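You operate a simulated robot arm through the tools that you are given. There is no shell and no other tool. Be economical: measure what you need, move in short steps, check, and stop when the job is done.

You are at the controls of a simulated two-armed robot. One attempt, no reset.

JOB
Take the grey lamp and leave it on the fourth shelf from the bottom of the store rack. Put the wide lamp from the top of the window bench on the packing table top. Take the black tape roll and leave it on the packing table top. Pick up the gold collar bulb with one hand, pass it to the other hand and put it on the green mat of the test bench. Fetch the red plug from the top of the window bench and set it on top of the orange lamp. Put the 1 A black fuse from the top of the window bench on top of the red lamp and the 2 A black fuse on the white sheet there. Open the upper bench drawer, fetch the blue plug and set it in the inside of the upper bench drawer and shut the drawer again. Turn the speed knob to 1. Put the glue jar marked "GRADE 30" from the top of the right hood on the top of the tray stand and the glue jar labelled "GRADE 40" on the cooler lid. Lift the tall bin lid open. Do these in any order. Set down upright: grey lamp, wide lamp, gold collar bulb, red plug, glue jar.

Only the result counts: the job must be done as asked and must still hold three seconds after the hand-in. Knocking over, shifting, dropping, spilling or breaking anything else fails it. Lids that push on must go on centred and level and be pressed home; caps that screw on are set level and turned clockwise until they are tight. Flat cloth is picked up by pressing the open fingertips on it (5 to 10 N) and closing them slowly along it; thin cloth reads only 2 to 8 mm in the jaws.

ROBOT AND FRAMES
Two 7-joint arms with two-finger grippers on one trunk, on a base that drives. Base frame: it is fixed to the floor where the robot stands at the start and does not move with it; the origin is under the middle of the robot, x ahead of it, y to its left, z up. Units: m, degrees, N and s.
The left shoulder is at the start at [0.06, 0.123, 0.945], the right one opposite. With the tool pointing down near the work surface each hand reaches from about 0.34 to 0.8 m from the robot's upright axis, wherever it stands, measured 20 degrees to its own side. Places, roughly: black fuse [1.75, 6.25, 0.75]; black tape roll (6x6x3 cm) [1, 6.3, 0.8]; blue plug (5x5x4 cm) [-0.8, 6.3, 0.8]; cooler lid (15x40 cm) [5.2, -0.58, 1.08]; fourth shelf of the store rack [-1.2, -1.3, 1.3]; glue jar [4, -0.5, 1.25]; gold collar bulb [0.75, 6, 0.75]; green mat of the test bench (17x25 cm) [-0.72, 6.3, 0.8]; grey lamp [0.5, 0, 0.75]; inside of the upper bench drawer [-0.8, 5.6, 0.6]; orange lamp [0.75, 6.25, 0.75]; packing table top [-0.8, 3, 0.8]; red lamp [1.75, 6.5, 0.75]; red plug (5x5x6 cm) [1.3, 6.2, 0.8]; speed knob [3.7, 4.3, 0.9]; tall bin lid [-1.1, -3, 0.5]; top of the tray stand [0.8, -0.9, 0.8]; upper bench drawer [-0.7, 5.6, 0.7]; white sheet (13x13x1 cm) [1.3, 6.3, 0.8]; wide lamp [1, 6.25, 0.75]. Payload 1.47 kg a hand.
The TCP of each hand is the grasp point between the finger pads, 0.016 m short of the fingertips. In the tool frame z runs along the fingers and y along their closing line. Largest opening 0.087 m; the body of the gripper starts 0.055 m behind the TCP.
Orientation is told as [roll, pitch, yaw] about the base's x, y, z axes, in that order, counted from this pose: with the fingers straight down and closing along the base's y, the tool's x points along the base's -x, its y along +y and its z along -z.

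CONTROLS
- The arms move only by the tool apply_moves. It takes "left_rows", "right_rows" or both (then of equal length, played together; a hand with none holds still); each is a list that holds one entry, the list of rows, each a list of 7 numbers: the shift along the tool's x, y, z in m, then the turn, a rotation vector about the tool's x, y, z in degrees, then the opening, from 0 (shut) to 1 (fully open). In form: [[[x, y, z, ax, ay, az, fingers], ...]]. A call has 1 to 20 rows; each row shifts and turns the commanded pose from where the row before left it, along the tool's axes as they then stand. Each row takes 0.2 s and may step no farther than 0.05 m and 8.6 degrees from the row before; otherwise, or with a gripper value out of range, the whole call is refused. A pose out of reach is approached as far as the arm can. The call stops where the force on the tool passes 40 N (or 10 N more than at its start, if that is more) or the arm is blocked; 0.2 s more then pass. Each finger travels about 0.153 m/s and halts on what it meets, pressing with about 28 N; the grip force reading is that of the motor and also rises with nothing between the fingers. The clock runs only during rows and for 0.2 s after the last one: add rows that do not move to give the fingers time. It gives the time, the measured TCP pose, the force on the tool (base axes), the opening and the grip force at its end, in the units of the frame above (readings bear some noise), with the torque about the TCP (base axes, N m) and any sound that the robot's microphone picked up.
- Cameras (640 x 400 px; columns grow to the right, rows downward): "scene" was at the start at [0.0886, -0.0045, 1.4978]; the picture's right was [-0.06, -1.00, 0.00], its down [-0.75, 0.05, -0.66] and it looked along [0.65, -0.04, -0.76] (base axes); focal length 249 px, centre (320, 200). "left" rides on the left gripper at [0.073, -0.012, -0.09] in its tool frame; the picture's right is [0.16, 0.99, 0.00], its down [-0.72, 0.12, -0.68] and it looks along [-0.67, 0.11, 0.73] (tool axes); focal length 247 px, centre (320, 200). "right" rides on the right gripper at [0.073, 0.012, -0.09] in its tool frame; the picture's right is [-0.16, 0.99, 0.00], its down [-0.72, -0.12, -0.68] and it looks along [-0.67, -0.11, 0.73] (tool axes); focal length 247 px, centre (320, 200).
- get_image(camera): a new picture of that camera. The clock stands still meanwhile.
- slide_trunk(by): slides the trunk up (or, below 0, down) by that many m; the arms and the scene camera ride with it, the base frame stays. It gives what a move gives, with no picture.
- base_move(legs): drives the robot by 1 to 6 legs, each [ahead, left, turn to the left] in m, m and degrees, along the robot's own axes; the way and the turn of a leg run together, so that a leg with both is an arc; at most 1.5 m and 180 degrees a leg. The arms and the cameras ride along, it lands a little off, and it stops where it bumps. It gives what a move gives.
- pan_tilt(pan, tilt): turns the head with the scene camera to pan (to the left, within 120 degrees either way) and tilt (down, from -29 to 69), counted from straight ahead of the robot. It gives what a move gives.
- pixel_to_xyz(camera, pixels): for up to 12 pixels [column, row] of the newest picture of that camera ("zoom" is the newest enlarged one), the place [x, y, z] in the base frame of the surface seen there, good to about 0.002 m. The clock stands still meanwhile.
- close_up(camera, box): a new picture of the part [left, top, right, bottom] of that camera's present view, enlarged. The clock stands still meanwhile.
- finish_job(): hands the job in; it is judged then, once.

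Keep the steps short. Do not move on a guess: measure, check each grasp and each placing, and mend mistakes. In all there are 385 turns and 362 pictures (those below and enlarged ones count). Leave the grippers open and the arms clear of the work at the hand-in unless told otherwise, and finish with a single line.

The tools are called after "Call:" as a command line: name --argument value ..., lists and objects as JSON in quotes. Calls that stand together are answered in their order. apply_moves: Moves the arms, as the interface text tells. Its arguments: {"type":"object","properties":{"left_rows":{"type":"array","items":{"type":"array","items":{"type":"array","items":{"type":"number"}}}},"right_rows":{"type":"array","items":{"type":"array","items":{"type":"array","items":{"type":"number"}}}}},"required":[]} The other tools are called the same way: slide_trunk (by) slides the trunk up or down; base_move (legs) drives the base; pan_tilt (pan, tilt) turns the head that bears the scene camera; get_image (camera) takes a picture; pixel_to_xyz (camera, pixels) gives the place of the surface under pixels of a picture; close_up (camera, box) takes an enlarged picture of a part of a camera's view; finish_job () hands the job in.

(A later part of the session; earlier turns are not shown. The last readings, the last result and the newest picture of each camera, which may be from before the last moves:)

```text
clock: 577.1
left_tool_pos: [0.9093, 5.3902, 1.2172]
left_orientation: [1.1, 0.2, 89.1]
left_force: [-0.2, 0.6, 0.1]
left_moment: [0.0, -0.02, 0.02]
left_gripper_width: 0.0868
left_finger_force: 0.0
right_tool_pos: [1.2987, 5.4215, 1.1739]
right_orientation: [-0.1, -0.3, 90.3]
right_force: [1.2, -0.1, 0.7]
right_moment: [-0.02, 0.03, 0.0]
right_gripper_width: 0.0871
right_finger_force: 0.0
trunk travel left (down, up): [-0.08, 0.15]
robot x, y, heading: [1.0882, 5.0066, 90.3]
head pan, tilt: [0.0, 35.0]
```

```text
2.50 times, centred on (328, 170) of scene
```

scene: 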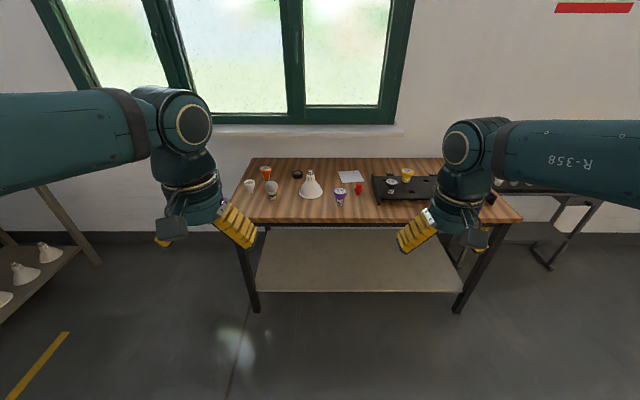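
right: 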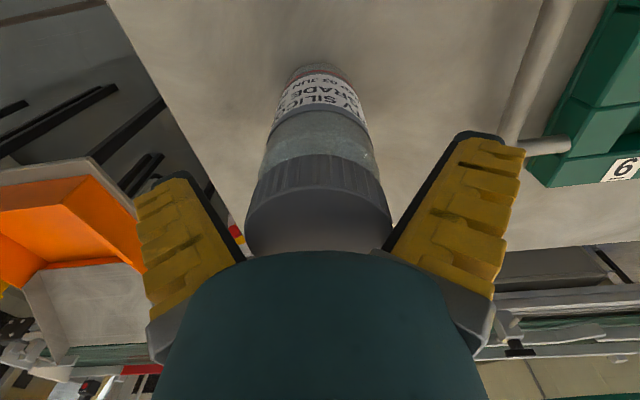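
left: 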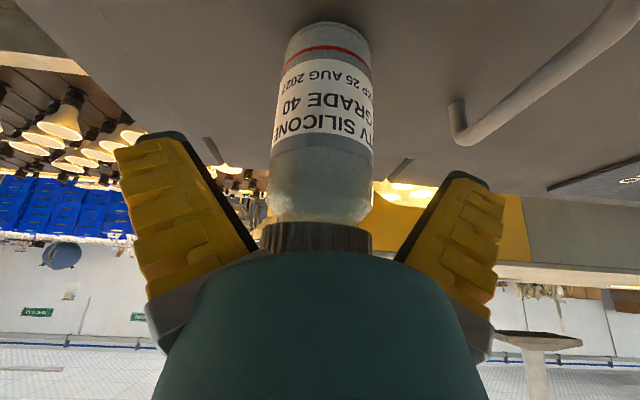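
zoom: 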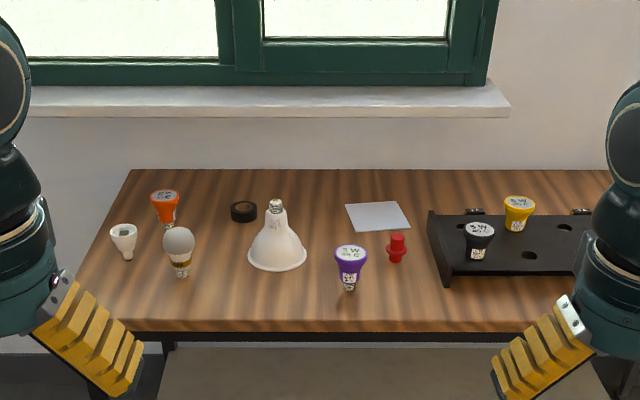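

I see the window bench items. I'll measure them.

Call:
pixel_to_xyz --camera "zoom" --pixels '[[165, 196], [168, 225], [179, 238], [181, 275], [243, 207], [243, 220], [277, 205], [277, 265], [378, 217], [396, 240], [396, 260], [300, 325]]'

Call:
base_move --legs '[[0.15, -0.5, 0]]'

Call:
get_image --camera "scene"

```text
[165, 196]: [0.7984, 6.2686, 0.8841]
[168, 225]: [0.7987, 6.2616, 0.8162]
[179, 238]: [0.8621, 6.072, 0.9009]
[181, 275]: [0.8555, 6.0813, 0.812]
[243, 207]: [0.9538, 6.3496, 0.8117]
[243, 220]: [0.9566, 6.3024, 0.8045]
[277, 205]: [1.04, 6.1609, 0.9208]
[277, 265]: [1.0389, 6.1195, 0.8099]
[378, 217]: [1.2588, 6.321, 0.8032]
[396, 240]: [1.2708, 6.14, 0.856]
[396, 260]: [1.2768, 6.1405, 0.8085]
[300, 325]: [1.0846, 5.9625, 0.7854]
```

```text
clock: 581.9
left_tool_pos: [1.4011, 5.5476, 1.2178]
left_orientation: [1.1, 0.2, 89.7]
left_force: [-0.1, -0.2, 0.1]
left_moment: [0.01, 0.0, 0.02]
left_gripper_width: 0.0871
left_finger_force: 0.1
right_tool_pos: [1.7898, 5.5818, 1.1761]
right_orientation: [-0.1, -0.1, 91.0]
right_force: [-0.1, 0.0, 0.6]
right_moment: [0.04, 0.03, 0.0]
right_gripper_width: 0.087
right_finger_force: 0.0
trunk travel left (down, up): [-0.08, 0.15]
robot x, y, heading: [1.5812, 5.1628, 90.8]
head pan, tilt: [0.0, 35.0]
```

```text
240 pictures are left
```

scene: 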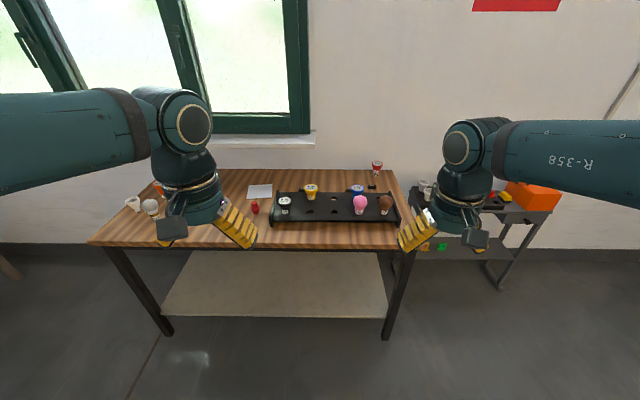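

Call:
close_up --camera "scene" --box '[340, 145, 420, 195]'

Call:
close_up --camera "scene" --box '[230, 150, 430, 275]'

Call:
pixel_to_xyz --camera "scene" --pixels '[[377, 163], [377, 172], [373, 187], [369, 187], [376, 185], [260, 191], [284, 203], [392, 200]]'

```text
8.00 times, centred on (380, 170) of scene
```

zoom: 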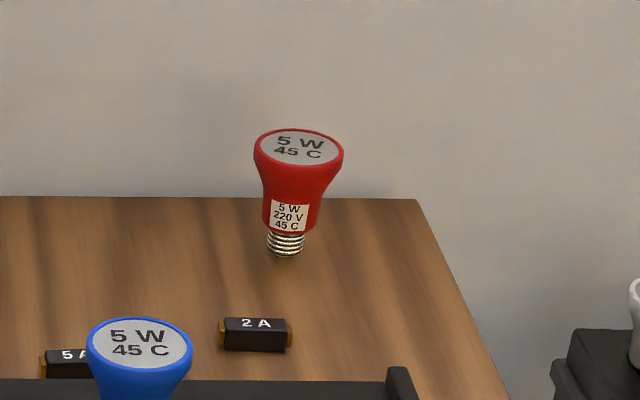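

```text
3.20 times, centred on (330, 212) of scene
```

zoom: 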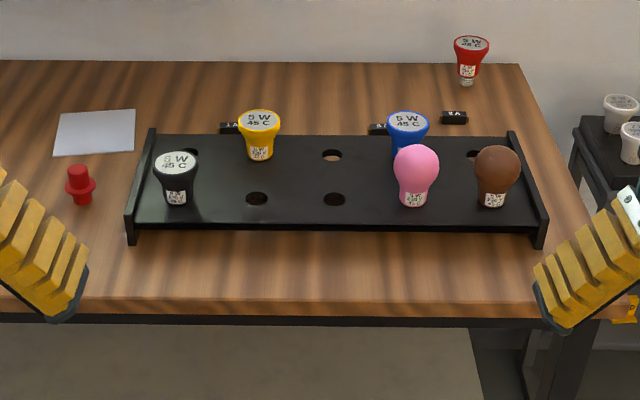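

```text
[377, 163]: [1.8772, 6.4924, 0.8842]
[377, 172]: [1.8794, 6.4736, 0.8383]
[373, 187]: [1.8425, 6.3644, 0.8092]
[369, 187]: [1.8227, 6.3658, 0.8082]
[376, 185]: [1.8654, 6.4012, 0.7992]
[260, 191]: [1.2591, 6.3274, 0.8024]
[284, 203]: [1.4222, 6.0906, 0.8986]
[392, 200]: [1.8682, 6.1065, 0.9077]
```

Call:
close_up --camera "scene" --box '[290, 175, 346, 210]'

Call:
pixel_to_xyz --camera "zoom" --pixels '[[110, 140], [130, 160], [220, 80], [330, 150]]'

```text
11.43 times, centred on (318, 192) of scene
```

zoom: 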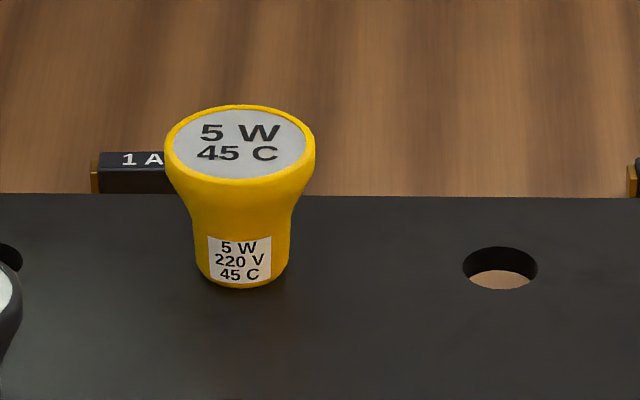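

```text
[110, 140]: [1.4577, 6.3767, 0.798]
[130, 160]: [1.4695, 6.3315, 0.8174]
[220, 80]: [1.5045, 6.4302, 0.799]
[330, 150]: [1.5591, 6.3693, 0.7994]
```

The 1 A fuse lies near (1.475, 6.335) behind the yellow lamp. The 2 A fuse is near (1.845, 6.365), and the red lamp's face is centred at (1.878, 6.49). I'll move close to the bench for these.

Call:
base_move --legs '[[0.42, -0.04, -0.8]]'

Call:
pan_tilt --pan -10 --tilt 50

Call:
get_image --camera "scene"

```text
clock: 584.5
left_tool_pos: [1.4439, 5.9682, 1.2167]
left_orientation: [1.1, 0.3, 88.9]
left_force: [0.5, 0.6, -0.2]
left_moment: [-0.04, -0.01, 0.0]
left_gripper_width: 0.087
left_finger_force: 0.0
right_tool_pos: [1.8299, 5.9995, 1.1764]
right_orientation: [0.0, -0.1, 90.3]
right_force: [0.3, 0.4, -0.1]
right_moment: [0.02, -0.02, -0.02]
right_gripper_width: 0.0872
right_finger_force: 0.0
trunk travel left (down, up): [-0.08, 0.15]
robot x, y, heading: [1.62, 5.5842, 90.0]
head pan, tilt: [0.0, 35.0]
```

```text
clock: 585.3
left_tool_pos: [1.4413, 5.9679, 1.217]
left_orientation: [1.2, 0.2, 88.9]
left_force: [-0.2, 0.5, 0.5]
left_moment: [0.0, 0.0, -0.01]
left_gripper_width: 0.0872
left_finger_force: 0.1
right_tool_pos: [1.8296, 5.998, 1.176]
right_orientation: [-0.1, -0.1, 90.1]
right_force: [-0.4, -0.5, 0.3]
right_moment: [-0.04, 0.02, 0.0]
right_gripper_width: 0.0872
right_finger_force: 0.1
trunk travel left (down, up): [-0.08, 0.15]
robot x, y, heading: [1.6183, 5.5868, 90.1]
head pan, tilt: [-10.0, 50.0]
```

```text
236 pictures are left
```

scene: 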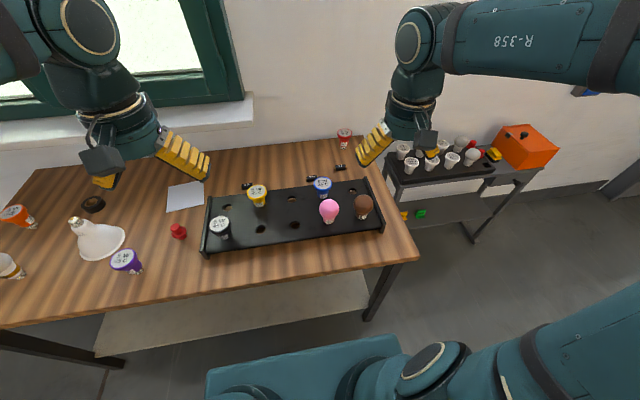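

Call:
close_up --camera "scene" --box '[225, 120, 385, 220]'

Call:
pixel_to_xyz --camera "scene" --pixels '[[340, 167], [336, 168], [344, 166], [344, 132], [337, 133], [350, 132], [247, 186], [244, 187], [185, 196], [258, 188], [365, 180], [322, 184]]'

```text
4.00 times, centred on (305, 170) of scene
```

zoom: 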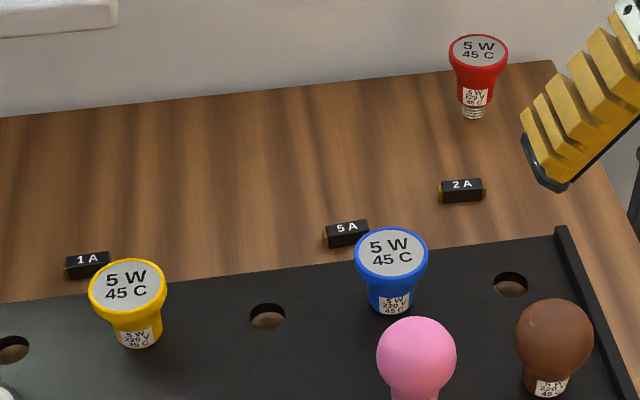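

```text
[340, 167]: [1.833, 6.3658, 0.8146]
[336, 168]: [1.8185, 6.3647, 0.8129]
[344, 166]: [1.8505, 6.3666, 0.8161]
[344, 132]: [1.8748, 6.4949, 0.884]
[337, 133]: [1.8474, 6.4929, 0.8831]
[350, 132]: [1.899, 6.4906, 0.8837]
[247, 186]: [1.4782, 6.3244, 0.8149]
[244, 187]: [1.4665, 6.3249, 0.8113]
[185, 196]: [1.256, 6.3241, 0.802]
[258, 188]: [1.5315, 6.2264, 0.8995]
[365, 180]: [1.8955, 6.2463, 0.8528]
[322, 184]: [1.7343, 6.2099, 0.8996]
```

Call:
pixel_to_xyz --camera "zoom" --pixels '[[441, 186], [462, 184], [484, 184], [462, 193], [68, 262], [88, 258], [107, 256], [88, 268], [400, 240], [555, 228]]'

```text
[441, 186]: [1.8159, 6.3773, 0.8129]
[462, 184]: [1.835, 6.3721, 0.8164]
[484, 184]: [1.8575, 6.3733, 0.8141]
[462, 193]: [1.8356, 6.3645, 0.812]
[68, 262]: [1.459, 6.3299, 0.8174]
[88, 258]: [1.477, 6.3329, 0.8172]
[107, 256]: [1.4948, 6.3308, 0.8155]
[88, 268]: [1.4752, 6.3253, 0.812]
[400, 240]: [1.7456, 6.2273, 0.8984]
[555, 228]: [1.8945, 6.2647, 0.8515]
```

I'll move the right hand above the 2 A fuse.

Call:
apply_moves --right_rows '[[[-0.0373, -0.0006, 0.02, 0, 0, 0, 0.8], [-0.0373, -0.0006, 0.02, 0, 0, 0, 0.8], [-0.0373, -0.0006, 0.02, 0, 0, 0, 0.8], [-0.0373, -0.0006, 0.02, 0, 0, 0, 0.8], [-0.0373, -0.0006, 0.02, 0, 0, 0, 0.8], [-0.0373, -0.0006, 0.02, 0, 0, 0, 0.8], [-0.0373, -0.0006, 0.02, 0, 0, 0, 0.8], [-0.0373, -0.0006, 0.02, 0, 0, 0, 0.8], [-0.0373, -0.0006, 0.02, 0, 0, 0, 0.8], [-0.0373, -0.0006, 0.02, 0, 0, 0, 0.8], [0, 0, 0, 0, 0, 0, 0.8]]]'

Call:
get_image --camera "right"

Call:
get_image --camera "scene"

```text
clock: 587.7
left_tool_pos: [1.4411, 5.9681, 1.2178]
left_orientation: [1.1, 0.2, 88.9]
left_force: [-0.2, -0.5, -0.6]
left_moment: [0.0, -0.03, 0.01]
left_gripper_width: 0.087
left_finger_force: 0.0
right_tool_pos: [1.8356, 6.3389, 0.9816]
right_orientation: [-0.1, -0.1, 90.2]
right_force: [-0.2, 0.5, 0.6]
right_moment: [-0.01, -0.04, 0.02]
right_gripper_width: 0.0733
right_finger_force: 2.0
right hand out of reach, approached as far as the arm can: row 10
trunk travel left (down, up): [-0.08, 0.15]
robot x, y, heading: [1.6204, 5.5803, 90.0]
head pan, tilt: [-10.0, 50.0]
```

```text
234 pictures are left
```

right: 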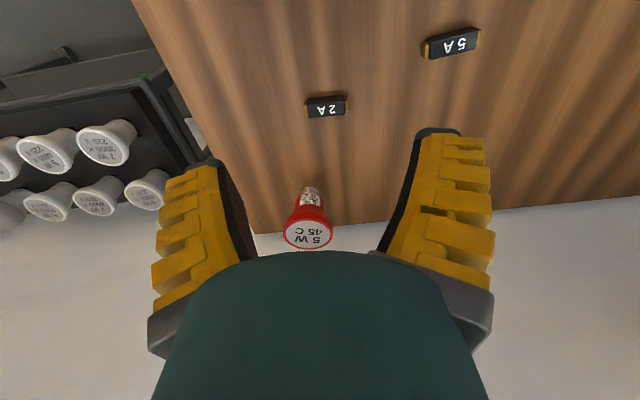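

```text
233 pictures are left
```

scene: 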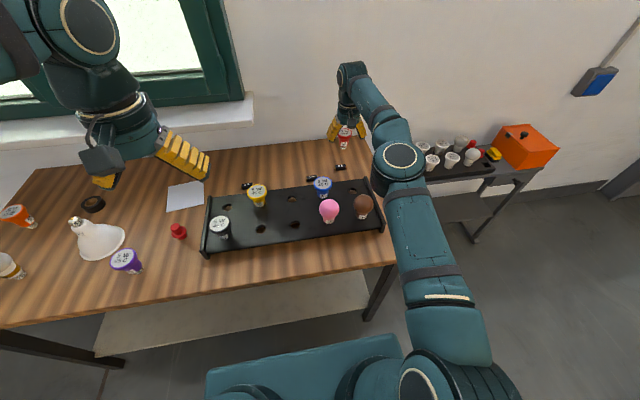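

The reach is short by 3 cm, so I'll tilt the hand 24° forward and come down to just above the fuse.

Call:
apply_moves --right_rows '[[[0, 0, 0, 0, -8, 0, 0.8], [0, 0, 0, 0, -8, 0, 0.8], [0, 0, 0, 0, -8, 0, 0.8], [0.0049, 0, 0.0307, 0, 0, 0, 0.8], [0.0049, 0, 0.0307, 0, 0, 0, 0.8], [0.0049, 0, 0.0307, 0, 0, 0, 0.8], [0, 0, 0, 0, 0, 0, 0.8]]]'

Call:
get_image --camera "right"

```text
clock: 589.3
left_tool_pos: [1.442, 5.9679, 1.2177]
left_orientation: [1.1, 0.2, 88.9]
left_force: [0.3, -0.1, -0.2]
left_moment: [0.02, 0.0, 0.0]
left_gripper_width: 0.0873
left_finger_force: 0.0
right_tool_pos: [1.8397, 6.3623, 0.8917]
right_orientation: [-0.1, -24.3, 90.3]
right_force: [0.0, -0.1, 0.0]
right_moment: [-0.01, 0.02, 0.01]
right_gripper_width: 0.0728
right_finger_force: 2.7
trunk travel left (down, up): [-0.08, 0.15]
robot x, y, heading: [1.6194, 5.5805, 90.4]
head pan, tilt: [-10.0, 50.0]
```

```text
232 pictures are left
```

right: 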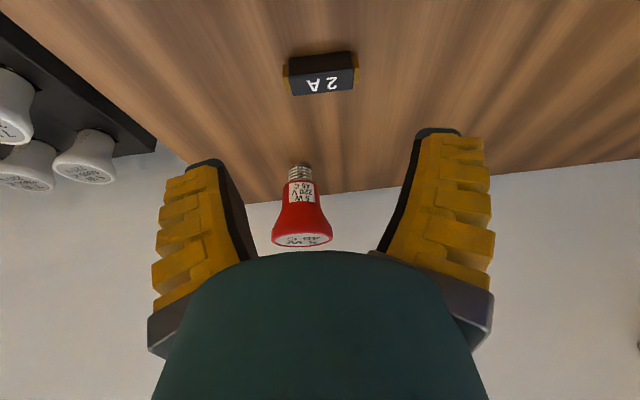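

Call:
apply_moves --right_rows '[[[0.0068, 0.001, 0.0226, 0, 0, 0, 0.8], [0.0068, 0.001, 0.0226, 0, 0, 0, 0.8], [0.0058, 0.001, 0.0205, 0, 0, 0, 0.8], [0, 0, 0, 0, 0, 0, 0.8]]]'

Call:
get_image --camera "right"

```text
clock: 590.3
left_tool_pos: [1.4402, 5.9685, 1.2183]
left_orientation: [1.1, 0.2, 88.8]
left_force: [0.7, 0.0, 0.6]
left_moment: [0.02, -0.03, -0.01]
left_gripper_width: 0.087
left_finger_force: 0.0
right_tool_pos: [1.8367, 6.3739, 0.8217]
right_orientation: [-0.2, -24.2, 90.2]
right_force: [0.5, -0.9, 0.6]
right_moment: [-0.01, -0.03, -0.01]
right_gripper_width: 0.0731
right_finger_force: 2.8
trunk travel left (down, up): [-0.08, 0.15]
robot x, y, heading: [1.6154, 5.5841, 89.9]
head pan, tilt: [-10.0, 50.0]
```

```text
231 pictures are left
```

right: 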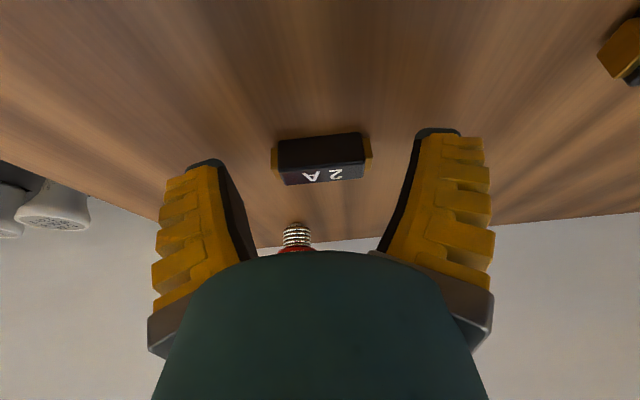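

Well centred. I'll close on the fuse ends.

Call:
apply_moves --right_rows '[[[0, 0, 0, 0, 0, 0, 0.65], [0, 0, 0, 0, 0, 0, 0.5], [0, 0, 0, 0, 0, 0, 0.2], [0, 0, 0, 0, 0, 0, 0], [0, 0, 0, 0, 0, 0, 0]]]'

Call:
get_image --camera "right"

```text
clock: 591.5
left_tool_pos: [1.4415, 5.9673, 1.2179]
left_orientation: [1.1, 0.2, 88.9]
left_force: [-0.9, -0.2, 0.4]
left_moment: [0.04, 0.01, 0.01]
left_gripper_width: 0.0868
left_finger_force: 0.0
right_tool_pos: [1.8374, 6.3737, 0.823]
right_orientation: [-0.1, -24.3, 90.2]
right_force: [0.3, -0.3, 5.5]
right_moment: [-0.03, 0.01, 0.02]
right_gripper_width: 0.0398
right_finger_force: 27.3
trunk travel left (down, up): [-0.08, 0.15]
robot x, y, heading: [1.6206, 5.5857, 90.3]
head pan, tilt: [-10.0, 50.0]
```

```text
230 pictures are left
```

right: 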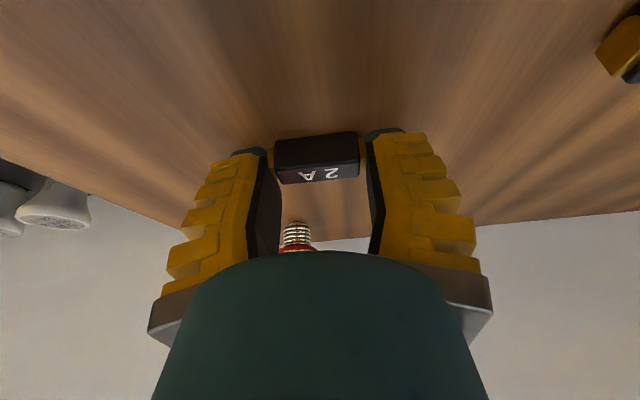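

The fuse is held (40 mm). I'll lift it, strafe the base left so the right hand comes over the white sheet (1.256, 6.324), and check.

Call:
apply_moves --right_rows '[[[-0.0163, 0, -0.0365, 0, 0, 0, 0], [-0.0163, 0, -0.0365, 0, 0, 0, 0], [-0.0163, 0, -0.0365, 0, 0, 0, 0], [-0.0163, 0, -0.0365, 0, 0, 0, 0], [-0.0163, 0, -0.0365, 0, 0, 0, 0], [0, 0, 0, 0, 0, 0, 0]]]'

Call:
base_move --legs '[[0, 0.56, 0]]'

Call:
get_image --camera "right"

Call:
get_image --camera "scene"

```text
clock: 592.9
left_tool_pos: [1.4423, 5.9687, 1.2161]
left_orientation: [1.1, 0.2, 88.8]
left_force: [0.8, 0.2, 0.4]
left_moment: [-0.02, -0.03, -0.02]
left_gripper_width: 0.0871
left_finger_force: 0.1
right_tool_pos: [1.8341, 6.3739, 1.0267]
right_orientation: [-0.1, -24.0, 90.2]
right_force: [-0.9, -0.1, -0.2]
right_moment: [-0.03, 0.0, 0.01]
right_gripper_width: 0.0382
right_finger_force: 28.3
trunk travel left (down, up): [-0.08, 0.15]
robot x, y, heading: [1.6192, 5.5832, 90.3]
head pan, tilt: [-10.0, 50.0]
```

```text
clock: 598.3
left_tool_pos: [0.8807, 5.9689, 1.2175]
left_orientation: [1.1, 0.1, 88.7]
left_force: [0.3, 0.2, 0.0]
left_moment: [-0.04, -0.01, -0.01]
left_gripper_width: 0.0872
left_finger_force: 0.1
right_tool_pos: [1.2759, 6.3729, 1.0257]
right_orientation: [-0.2, -24.2, 90.0]
right_force: [-0.3, 0.1, 0.2]
right_moment: [0.0, 0.0, -0.01]
right_gripper_width: 0.0377
right_finger_force: 28.2
trunk travel left (down, up): [-0.08, 0.15]
robot x, y, heading: [1.0564, 5.5787, 89.9]
head pan, tilt: [-10.0, 50.0]
```

```text
229 pictures are left
```

right: 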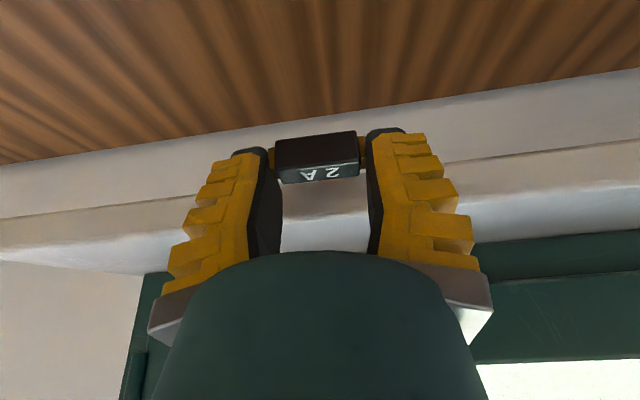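

```text
228 pictures are left
```

scene: 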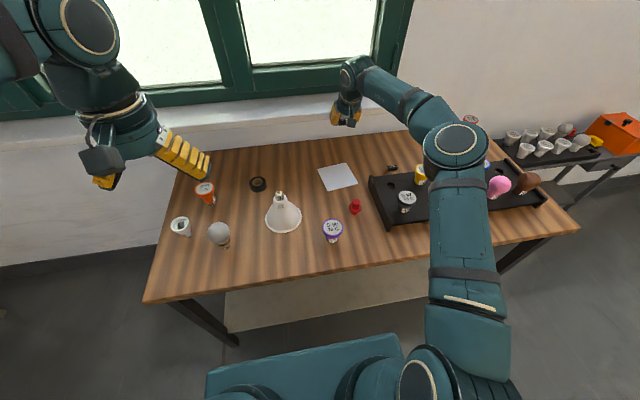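

Call:
pixel_to_xyz --camera "scene" --pixels '[[338, 177], [318, 167], [345, 164], [357, 184], [328, 190], [391, 167], [355, 205], [204, 187], [258, 184], [218, 233], [281, 215]]'

```text
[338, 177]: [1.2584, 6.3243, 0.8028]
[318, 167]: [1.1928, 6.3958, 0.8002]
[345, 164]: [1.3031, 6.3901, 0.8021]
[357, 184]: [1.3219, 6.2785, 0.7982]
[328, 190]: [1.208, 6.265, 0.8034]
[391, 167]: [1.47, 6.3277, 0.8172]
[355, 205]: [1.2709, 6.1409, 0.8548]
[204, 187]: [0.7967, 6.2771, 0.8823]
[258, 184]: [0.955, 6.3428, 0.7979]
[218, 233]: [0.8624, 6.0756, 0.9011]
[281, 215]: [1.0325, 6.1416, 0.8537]
```

Call:
apply_moves --right_rows '[[[0.023, 0.0036, 0.0305, 0, 0, 0, 0], [0.023, 0.0036, 0.0305, 0, 0, 0, 0], [0.023, 0.0036, 0.0305, 0, 0, 0, 0], [0.023, 0.0036, 0.0305, 0, 0, 0, 0], [0.023, 0.0036, 0.0305, 0, 0, 0, 0], [0, 0, 0, 0, 0, 0, 0]]]'

Call:
get_image --camera "right"

```text
clock: 599.7
left_tool_pos: [0.8809, 5.9679, 1.2187]
left_orientation: [1.0, 0.2, 88.6]
left_force: [0.1, 0.2, -0.4]
left_moment: [-0.02, -0.01, 0.0]
left_gripper_width: 0.0871
left_finger_force: 0.0
right_tool_pos: [1.2562, 6.3305, 0.8399]
right_orientation: [-0.1, -24.3, 90.1]
right_force: [0.5, -0.6, -0.6]
right_moment: [-0.03, 0.0, -0.04]
right_gripper_width: 0.0377
right_finger_force: 28.0
trunk travel left (down, up): [-0.08, 0.15]
robot x, y, heading: [1.0537, 5.5821, 89.9]
head pan, tilt: [-10.0, 50.0]
```

```text
227 pictures are left
```

right: 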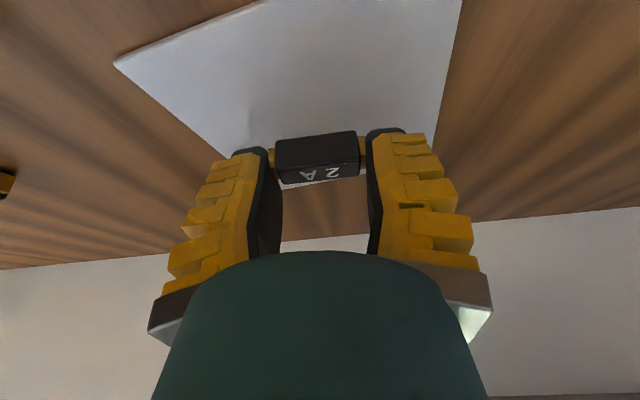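

Call:
apply_moves --right_rows '[[[0.0037, 0, 0.0082, 0, 0, 0, 0], [0.0008, 0, 0.0018, 0, 0, 0, 0], [0, 0, 0, 0, 0, 0, 0]]]'

Call:
apply_moves --right_rows '[[[0.0008, 0, 0.0018, 0, 0, 0, 0], [0, 0, 0, 0, 0, 0, 0]]]'

```text
clock: 600.5
left_tool_pos: [0.8813, 5.9683, 1.2174]
left_orientation: [1.1, 0.2, 88.7]
left_force: [-0.1, -0.1, 1.3]
left_moment: [-0.02, 0.04, 0.0]
left_gripper_width: 0.0869
left_finger_force: 0.1
right_tool_pos: [1.2574, 6.3303, 0.8285]
right_orientation: [0.0, -24.1, 90.1]
right_force: [-0.3, -0.4, 0.0]
right_moment: [0.02, -0.01, 0.01]
right_gripper_width: 0.0378
right_finger_force: 28.4
trunk travel left (down, up): [-0.08, 0.15]
robot x, y, heading: [1.0547, 5.5816, 90.0]
head pan, tilt: [-10.0, 50.0]
```

```text
clock: 601.1
left_tool_pos: [0.8819, 5.9686, 1.2183]
left_orientation: [1.2, 0.2, 88.6]
left_force: [0.3, 0.0, -0.2]
left_moment: [-0.02, 0.01, -0.01]
left_gripper_width: 0.087
left_finger_force: 0.0
right_tool_pos: [1.2569, 6.3316, 0.8278]
right_orientation: [-0.1, -24.3, 89.9]
right_force: [0.0, 0.8, 4.2]
right_moment: [0.0, 0.09, 0.03]
right_gripper_width: 0.0386
right_finger_force: 27.5
trunk travel left (down, up): [-0.08, 0.15]
robot x, y, heading: [1.0536, 5.5803, 89.9]
head pan, tilt: [-10.0, 50.0]
```

There's contact. I'll open and lift away.

Call:
apply_moves --right_rows '[[[0, 0, 0, 0, 0, 0, 0.5], [0, 0, 0, 0, 0, 0, 0.65], [0, 0, 0, 0, 0, 0, 0.8], [-0.0163, 0, -0.0365, 0, 0, 0, 0.8], [-0.0163, 0, -0.0365, 0, 0, 0, 0.8], [-0.0163, 0, -0.0365, 0, 0, 0, 0.8], [-0.0163, 0, -0.0365, 0, 0, 0, 0.8], [-0.0163, 0, -0.0365, 0, 0, 0, 0.8], [0, 0, 0, 0, 0, 0, 0.8]]]'

Call:
close_up --camera "scene" --box '[290, 140, 418, 220]'

```text
clock: 603.1
left_tool_pos: [0.8801, 5.9693, 1.2174]
left_orientation: [1.1, 0.3, 88.6]
left_force: [-0.3, -0.2, 0.6]
left_moment: [0.01, 0.0, -0.02]
left_gripper_width: 0.087
left_finger_force: 0.0
right_tool_pos: [1.2595, 6.3305, 1.0291]
right_orientation: [-0.1, -24.1, 90.1]
right_force: [0.1, 0.2, 1.3]
right_moment: [0.0, 0.01, 0.0]
right_gripper_width: 0.0732
right_finger_force: 2.8
trunk travel left (down, up): [-0.08, 0.15]
robot x, y, heading: [1.0568, 5.5831, 90.0]
head pan, tilt: [-10.0, 50.0]
```

```text
5.00 times, centred on (354, 180) of scene
```

zoom: 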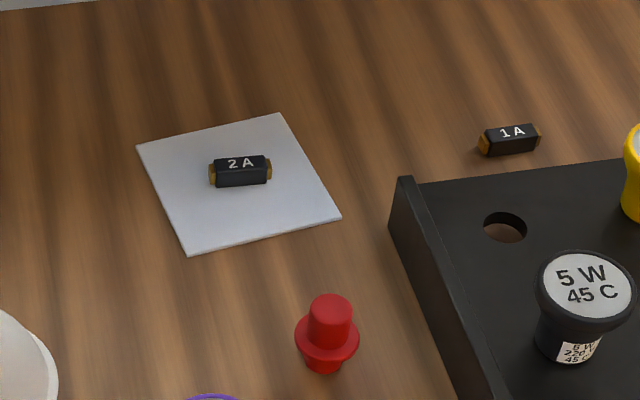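

The 2 A fuse is on the sheet. Now for the 1 A fuse: I'll measure it and shift the base right.

Call:
pixel_to_xyz --camera "zoom" --pixels '[[485, 135], [510, 130], [535, 128], [510, 143], [510, 150]]'

Call:
base_move --legs '[[0, -0.22, 0]]'

```text
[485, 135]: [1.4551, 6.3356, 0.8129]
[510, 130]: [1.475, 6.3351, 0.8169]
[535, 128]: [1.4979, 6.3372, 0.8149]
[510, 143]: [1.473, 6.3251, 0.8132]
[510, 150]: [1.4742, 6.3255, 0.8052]
```

```text
clock: 605.6
left_tool_pos: [1.0959, 5.9675, 1.2195]
left_orientation: [1.0, 0.1, 88.6]
left_force: [0.7, 0.2, -0.1]
left_moment: [0.01, 0.04, -0.01]
left_gripper_width: 0.087
left_finger_force: 0.0
right_tool_pos: [1.4741, 6.33, 1.027]
right_orientation: [0.0, -24.2, 89.9]
right_force: [-1.2, 0.6, -0.1]
right_moment: [0.05, 0.01, 0.01]
right_gripper_width: 0.073
right_finger_force: 2.8
trunk travel left (down, up): [-0.08, 0.15]
robot x, y, heading: [1.271, 5.5812, 89.9]
head pan, tilt: [-10.0, 50.0]
```

I'll set the hand upright so the camera bracket clears the rack, and descend to the 1 A fuse in two stages.

Call:
apply_moves --right_rows '[[[0, 0, 0, 0, 8, 0, 0.8], [0, 0, 0, 0, 8, 0, 0.8], [0, 0, 0, 0, 8, 0, 0.8], [-0.003, -0.002, 0.04, 0, 0, 0, 0.8], [0, 0, 0.04, 0, 0, 0, 0.8], [0, 0, 0.04, 0, 0, 0, 0.8], [0, 0, 0, 0, 0, 0, 0.8]]]'

Call:
get_image --camera "right"

Call:
get_image --camera "scene"

```text
clock: 607.2
left_tool_pos: [1.0955, 5.9678, 1.2176]
left_orientation: [1.2, 0.2, 88.6]
left_force: [-0.5, -0.5, 0.4]
left_moment: [-0.03, 0.01, -0.03]
left_gripper_width: 0.087
left_finger_force: 0.0
right_tool_pos: [1.4756, 6.3348, 0.9091]
right_orientation: [-0.2, -0.2, 90.0]
right_force: [0.0, 0.5, -0.1]
right_moment: [0.02, -0.02, -0.01]
right_gripper_width: 0.0734
right_finger_force: 2.1
trunk travel left (down, up): [-0.08, 0.15]
robot x, y, heading: [1.2696, 5.5832, 89.6]
head pan, tilt: [-10.0, 50.0]
```

```text
225 pictures are left
```

right: 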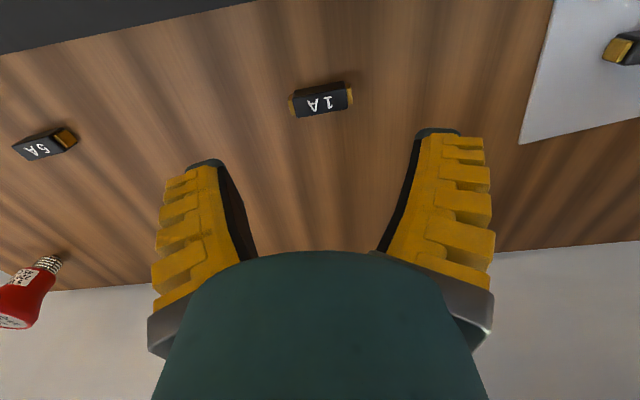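

```text
224 pictures are left
```

scene: 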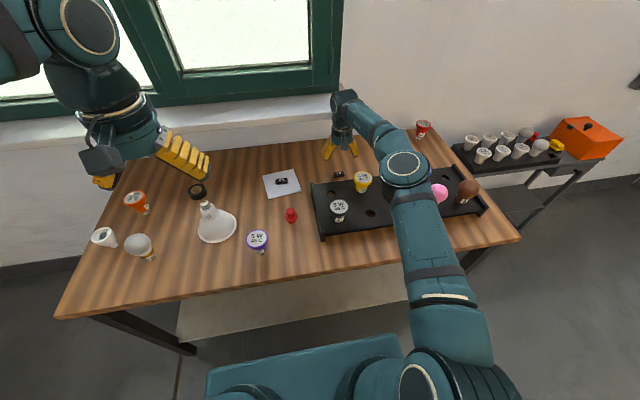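

Call:
apply_moves --right_rows '[[[0.001, 0, 0.04, 0, 0, 0, 0.8], [0, 0, 0.035, 0, 0, 0, 0.8], [0, 0, 0.015, 0, 0, 0, 0.8], [0, 0, 0, 0, 0, 0, 0.8]]]'

Call:
get_image --camera "right"

```text
clock: 608.2
left_tool_pos: [1.0948, 5.9682, 1.2176]
left_orientation: [1.2, 0.3, 88.6]
left_force: [0.2, 0.0, 0.3]
left_moment: [0.05, 0.02, -0.02]
left_gripper_width: 0.0869
left_finger_force: 0.1
right_tool_pos: [1.4784, 6.3339, 0.8216]
right_orientation: [-0.1, -0.3, 89.8]
right_force: [0.7, 0.0, -0.3]
right_moment: [0.01, -0.03, 0.0]
right_gripper_width: 0.0733
right_finger_force: 2.2
trunk travel left (down, up): [-0.08, 0.15]
robot x, y, heading: [1.266, 5.5815, 89.7]
head pan, tilt: [-10.0, 50.0]
```

```text
223 pictures are left
```

right: 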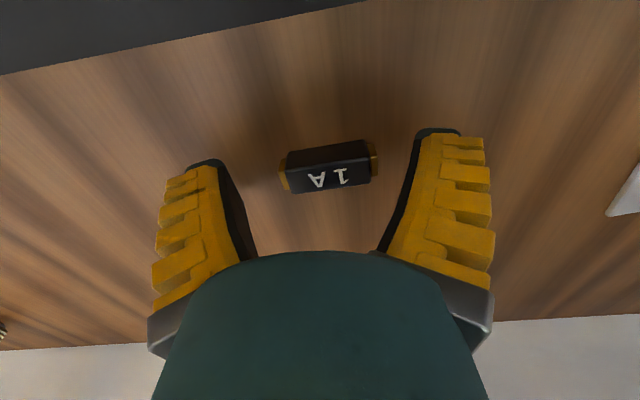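

Call:
apply_moves --right_rows '[[[0, 0.002, 0.003, 0, 0, 0, 0.7], [0, 0, 0, 0, 0, 0, 0.55], [0, 0, 0, 0, 0, 0, 0.45], [0, 0, 0, 0, 0, 0, 0.2], [0, 0, 0, 0, 0, 0, 0], [0, 0, 0, 0, 0, 0, 0]]]'

Call:
get_image --camera "right"

```text
clock: 609.6
left_tool_pos: [1.0944, 5.9674, 1.2171]
left_orientation: [1.1, 0.2, 88.5]
left_force: [-0.2, -0.7, -0.4]
left_moment: [-0.02, -0.01, 0.02]
left_gripper_width: 0.0872
left_finger_force: 0.1
right_tool_pos: [1.4762, 6.3343, 0.8179]
right_orientation: [-0.1, -0.2, 89.7]
right_force: [0.3, 1.3, 6.5]
right_moment: [-0.01, -0.01, -0.03]
right_gripper_width: 0.0415
right_finger_force: 27.8
trunk travel left (down, up): [-0.08, 0.15]
robot x, y, heading: [1.2665, 5.5811, 90.1]
head pan, tilt: [-10.0, 50.0]
```

```text
222 pictures are left
```

right: 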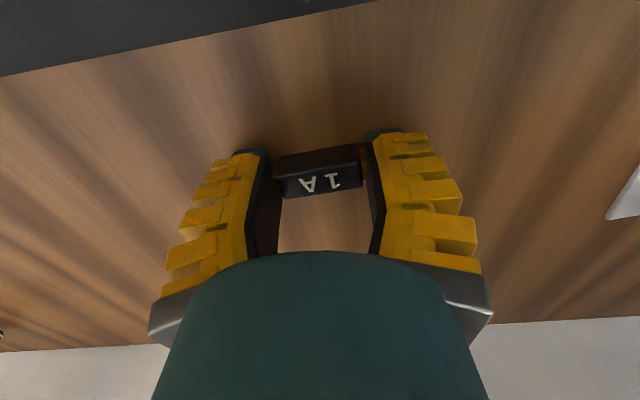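

The 1 A fuse is held. I'll lift it and measure the lower shelf edge of the bench to see how near the base may come.

Call:
apply_moves --right_rows '[[[0, 0, -0.04, 0, 0, 0, 0], [0, 0, -0.04, 0, 0, 0, 0], [0, 0, -0.04, 0, 0, 0, 0], [0, 0, -0.04, 0, 0, 0, 0], [0, 0, -0.04, 0, 0, 0, 0], [0, 0, 0, 0, 0, 0, 0]]]'

Call:
pixel_to_xyz --camera "scene" --pixels '[[250, 330], [300, 320], [190, 345], [280, 275], [280, 285], [350, 260]]'

```text
clock: 611.0
left_tool_pos: [1.096, 5.9669, 1.216]
left_orientation: [1.2, 0.2, 88.6]
left_force: [0.2, 1.0, 0.3]
left_moment: [0.01, 0.02, -0.02]
left_gripper_width: 0.0871
left_finger_force: 0.1
right_tool_pos: [1.4738, 6.3326, 1.0164]
right_orientation: [-0.2, -0.3, 89.8]
right_force: [0.5, 0.4, -1.3]
right_moment: [-0.01, -0.04, 0.0]
right_gripper_width: 0.0398
right_finger_force: 28.1
trunk travel left (down, up): [-0.08, 0.15]
robot x, y, heading: [1.2697, 5.5839, 89.9]
head pan, tilt: [-10.0, 50.0]
```

```text
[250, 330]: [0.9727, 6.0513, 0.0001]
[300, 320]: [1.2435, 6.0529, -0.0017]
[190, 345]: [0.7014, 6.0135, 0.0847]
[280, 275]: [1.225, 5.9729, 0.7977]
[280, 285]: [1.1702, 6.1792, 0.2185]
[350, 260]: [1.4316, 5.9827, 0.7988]
```

The base can come in a little further. I'll raise the trunk and move right and forward toward the red lamp.

Call:
slide_trunk --by 0.1

Call:
base_move --legs '[[0, -0.33, 0], [0.1, 0, 0]]'

Call:
get_image --camera "scene"

```text
clock: 612.3
left_tool_pos: [1.0949, 5.968, 1.3169]
left_orientation: [1.0, 0.2, 88.5]
left_force: [0.9, 0.1, -0.2]
left_moment: [-0.01, 0.0, 0.02]
left_gripper_width: 0.0871
left_finger_force: 0.0
right_tool_pos: [1.4731, 6.3331, 1.1151]
right_orientation: [-0.1, -0.2, 89.9]
right_force: [-0.9, 0.1, 0.0]
right_moment: [-0.01, 0.02, -0.02]
right_gripper_width: 0.0399
right_finger_force: 28.0
trunk travel left (down, up): [-0.18, 0.05]
robot x, y, heading: [1.2713, 5.5829, 89.7]
head pan, tilt: [-10.0, 50.0]
```

```text
clock: 616.5
left_tool_pos: [1.4176, 6.0676, 1.3171]
left_orientation: [1.1, 0.4, 88.9]
left_force: [0.3, 0.3, 0.1]
left_moment: [-0.02, -0.02, 0.0]
left_gripper_width: 0.0869
left_finger_force: 0.1
right_tool_pos: [1.7936, 6.433, 1.1161]
right_orientation: [-0.2, -0.1, 90.1]
right_force: [0.2, -0.3, -1.0]
right_moment: [-0.05, 0.0, 0.02]
right_gripper_width: 0.0398
right_finger_force: 27.9
trunk travel left (down, up): [-0.18, 0.05]
robot x, y, heading: [1.5916, 5.679, 90.0]
head pan, tilt: [-10.0, 50.0]
```

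```text
221 pictures are left
```

scene: 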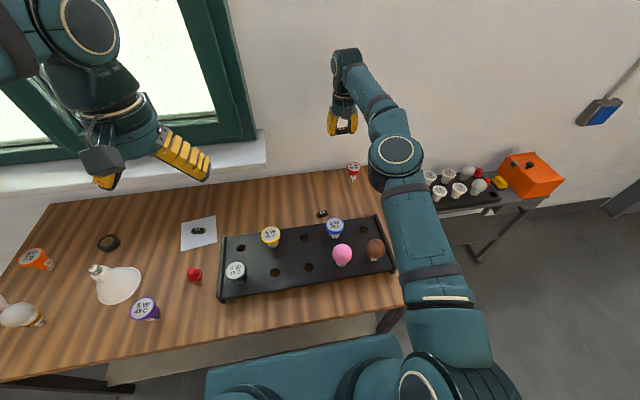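

Call:
close_up --camera "scene" --box '[320, 150, 384, 190]'

Call:
pixel_to_xyz --camera "zoom" --pixels '[[335, 155], [275, 160], [395, 150], [335, 180], [335, 135], [330, 200]]'

```text
10.00 times, centred on (352, 170) of scene
```

zoom: 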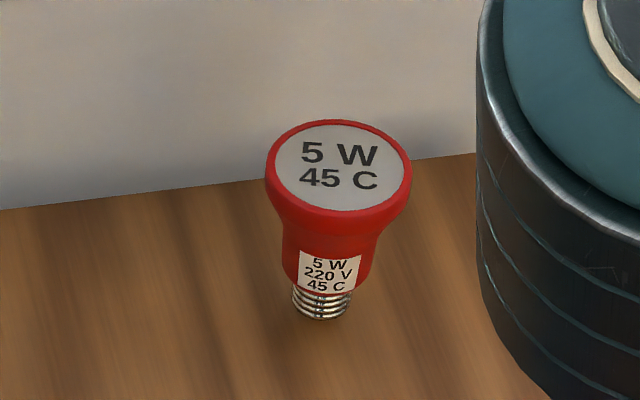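

```text
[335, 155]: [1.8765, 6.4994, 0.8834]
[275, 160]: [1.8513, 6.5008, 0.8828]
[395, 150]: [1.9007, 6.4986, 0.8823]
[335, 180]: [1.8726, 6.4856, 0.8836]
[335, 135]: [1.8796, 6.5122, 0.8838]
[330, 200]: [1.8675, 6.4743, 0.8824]
```

Call:
apply_moves --right_rows '[[[-0.015, -0.0205, 0, 0, 0, 0, 0], [-0.015, -0.0205, 0, 0, 0, 0, 0], [-0.015, -0.0205, 0, 0, 0, 0, 0], [-0.016, -0.0205, 0, 0, 0, 0, 0], [0, 0, 0.03, 0, 0, 0, 0], [0, 0, 0.03, 0, 0, 0, 0], [0, 0, 0.03, 0, 0, 0, 0], [0, 0, 0.03, 0, 0, 0, 0], [0, 0, 0.03, 0, 0, 0, 0], [0, 0, 0, 0, 0, 0, 0]]]'

Call:
get_image --camera "right"

```text
clock: 618.7
left_tool_pos: [1.4175, 6.0669, 1.3182]
left_orientation: [1.2, 0.2, 88.7]
left_force: [0.3, -0.5, -0.1]
left_moment: [0.0, 0.0, -0.01]
left_gripper_width: 0.087
left_finger_force: 0.1
right_tool_pos: [1.8126, 6.4342, 0.96]
right_orientation: [-0.1, -0.2, 90.1]
right_force: [0.1, -0.9, 0.0]
right_moment: [-0.01, 0.01, 0.02]
right_gripper_width: 0.0395
right_finger_force: 27.9
right hand out of reach, approached as far as the arm can: row 1, 2, 3, 4
trunk travel left (down, up): [-0.18, 0.05]
robot x, y, heading: [1.5933, 5.6825, 89.9]
head pan, tilt: [-10.0, 50.0]
```

```text
219 pictures are left
```

right: 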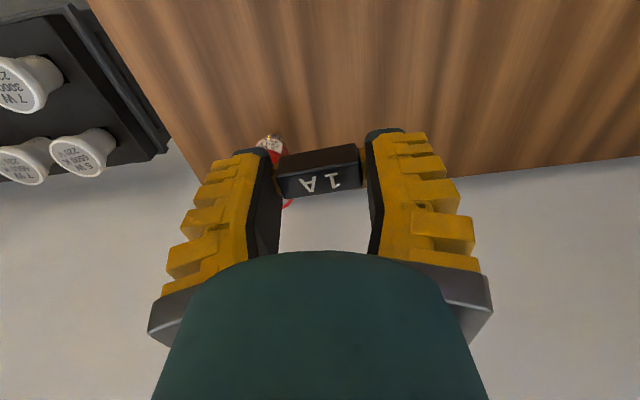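

Call:
apply_moves --right_rows '[[[-0.015, -0.0158, 0.003, 0, 0, 0, 0], [-0.015, -0.0158, 0.003, 0, 0, 0, 0], [-0.015, -0.0158, 0.003, 0, 0, 0, 0], [-0.015, -0.0158, 0.003, 0, 0, 0, 0], [0, 0, 0, 0, 0, 0, 0]]]'

```text
clock: 619.9
left_tool_pos: [1.4177, 6.0671, 1.3171]
left_orientation: [1.1, 0.2, 88.8]
left_force: [-0.2, -0.5, -0.4]
left_moment: [-0.02, 0.01, -0.02]
left_gripper_width: 0.0868
left_finger_force: 0.1
right_tool_pos: [1.8286, 6.4417, 0.9626]
right_orientation: [-0.2, -0.3, 90.0]
right_force: [-0.1, 0.7, -1.1]
right_moment: [-0.01, -0.01, -0.04]
right_gripper_width: 0.0396
right_finger_force: 27.9
right hand out of reach, approached as far as the arm can: row 1, 2, 3, 4
trunk travel left (down, up): [-0.18, 0.05]
robot x, y, heading: [1.5945, 5.6778, 90.1]
head pan, tilt: [-10.0, 50.0]
```

Call:
get_image --camera "scene"

Call:
pixel_to_xyz --camera "scene" --pixels '[[390, 318], [380, 325], [330, 320], [400, 300], [300, 325], [360, 322]]'

```text
218 pictures are left
```

scene: 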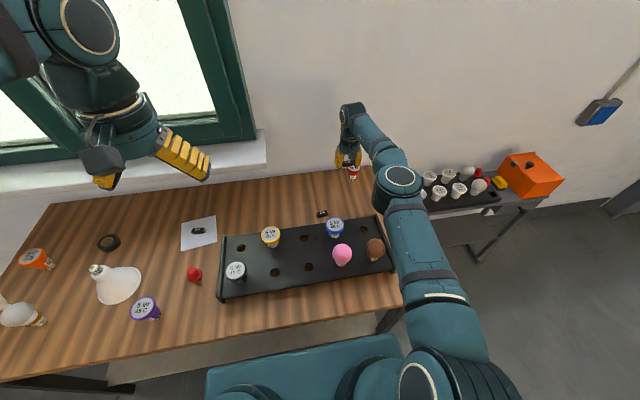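

```text
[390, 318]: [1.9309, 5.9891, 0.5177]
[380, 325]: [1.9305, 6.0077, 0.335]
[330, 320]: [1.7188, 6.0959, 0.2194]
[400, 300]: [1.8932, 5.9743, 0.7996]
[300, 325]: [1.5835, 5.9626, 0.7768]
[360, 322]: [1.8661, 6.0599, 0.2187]
```

I'll nudge the base right 3 cm and forward 4 cm, still clear of the leg (x 1.92) and shelf (y 6.05).

Call:
base_move --legs '[[0.04, -0.03, 0]]'

```text
clock: 620.9
left_tool_pos: [1.4508, 6.1094, 1.3175]
left_orientation: [1.2, 0.4, 88.7]
left_force: [-0.2, 0.6, 0.6]
left_moment: [-0.05, 0.01, 0.01]
left_gripper_width: 0.0869
left_finger_force: 0.1
right_tool_pos: [1.8616, 6.4826, 0.9599]
right_orientation: [0.0, -0.1, 89.8]
right_force: [0.1, 0.7, -0.4]
right_moment: [-0.01, 0.05, -0.01]
right_gripper_width: 0.0398
right_finger_force: 28.4
trunk travel left (down, up): [-0.18, 0.05]
robot x, y, heading: [1.6242, 5.721, 90.2]
head pan, tilt: [-10.0, 50.0]
```

Call:
apply_moves --right_rows '[[[0, 0, 0, 0, -8, 0, 0], [-0.006, -0.0072, 0.0008, 0, 0, 0, 0], [-0.006, -0.0073, 0.0008, 0, 0, 0, 0], [0, 0, 0, 0, 0, 0, 0]]]'

Call:
get_image --camera "right"

Call:
close_up --camera "scene" --box '[310, 130, 390, 180]'

```text
clock: 621.9
left_tool_pos: [1.4495, 6.1076, 1.3169]
left_orientation: [1.1, 0.3, 88.7]
left_force: [0.3, 0.0, -0.5]
left_moment: [0.01, -0.01, 0.02]
left_gripper_width: 0.0872
left_finger_force: 0.0
right_tool_pos: [1.8749, 6.4917, 0.9611]
right_orientation: [-0.2, -8.2, 89.8]
right_force: [-0.7, -0.2, -0.1]
right_moment: [0.01, -0.02, -0.02]
right_gripper_width: 0.0394
right_finger_force: 28.0
trunk travel left (down, up): [-0.18, 0.05]
robot x, y, heading: [1.6242, 5.7186, 89.9]
head pan, tilt: [-10.0, 50.0]
```

```text
217 pictures are left
```

right: 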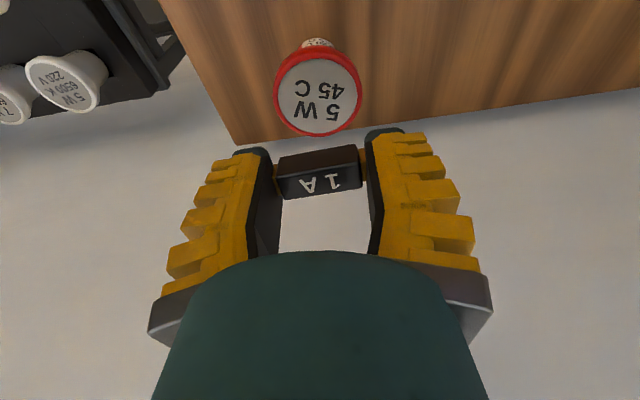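

```text
8.00 times, centred on (350, 155) of scene
```

zoom: 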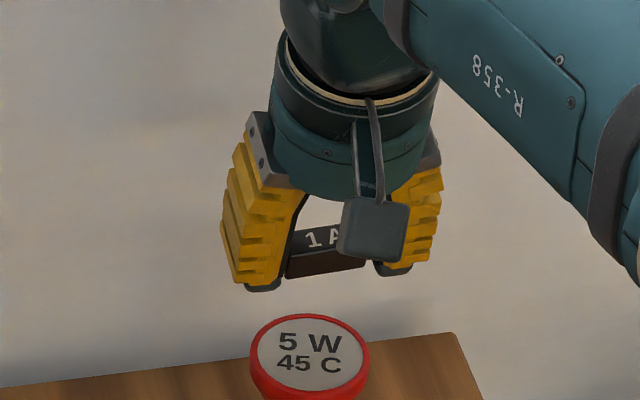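

Aligned above the red lamp's face. I'll descend gently.

Call:
apply_moves --right_rows '[[[0.0035, 0, 0.0248, 0, 0, 0, 0], [0.003, 0, 0.0198, 0, 0, 0, 0], [0, 0, 0, 0, 0, 0, 0]]]'

Call:
get_image --camera "right"

Call:
close_up --camera "scene" --box '[310, 140, 390, 190]'

```text
clock: 622.7
left_tool_pos: [1.4488, 6.1078, 1.318]
left_orientation: [1.1, 0.3, 88.7]
left_force: [-0.2, -0.5, 0.6]
left_moment: [-0.02, 0.02, -0.03]
left_gripper_width: 0.087
left_finger_force: 0.0
right_tool_pos: [1.8749, 6.493, 0.9171]
right_orientation: [-0.1, -8.2, 89.9]
right_force: [0.0, 0.4, 0.3]
right_moment: [-0.03, -0.01, -0.03]
right_gripper_width: 0.0393
right_finger_force: 28.2
trunk travel left (down, up): [-0.18, 0.05]
robot x, y, heading: [1.6245, 5.7209, 90.1]
head pan, tilt: [-10.0, 50.0]
```

```text
215 pictures are left
```

right: 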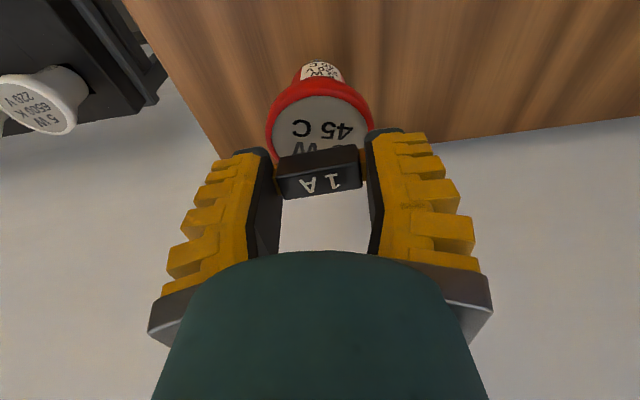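

```text
8.00 times, centred on (350, 165) of scene
```

zoom: 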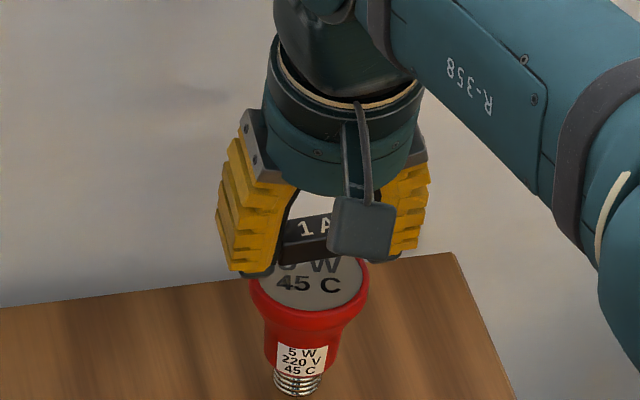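

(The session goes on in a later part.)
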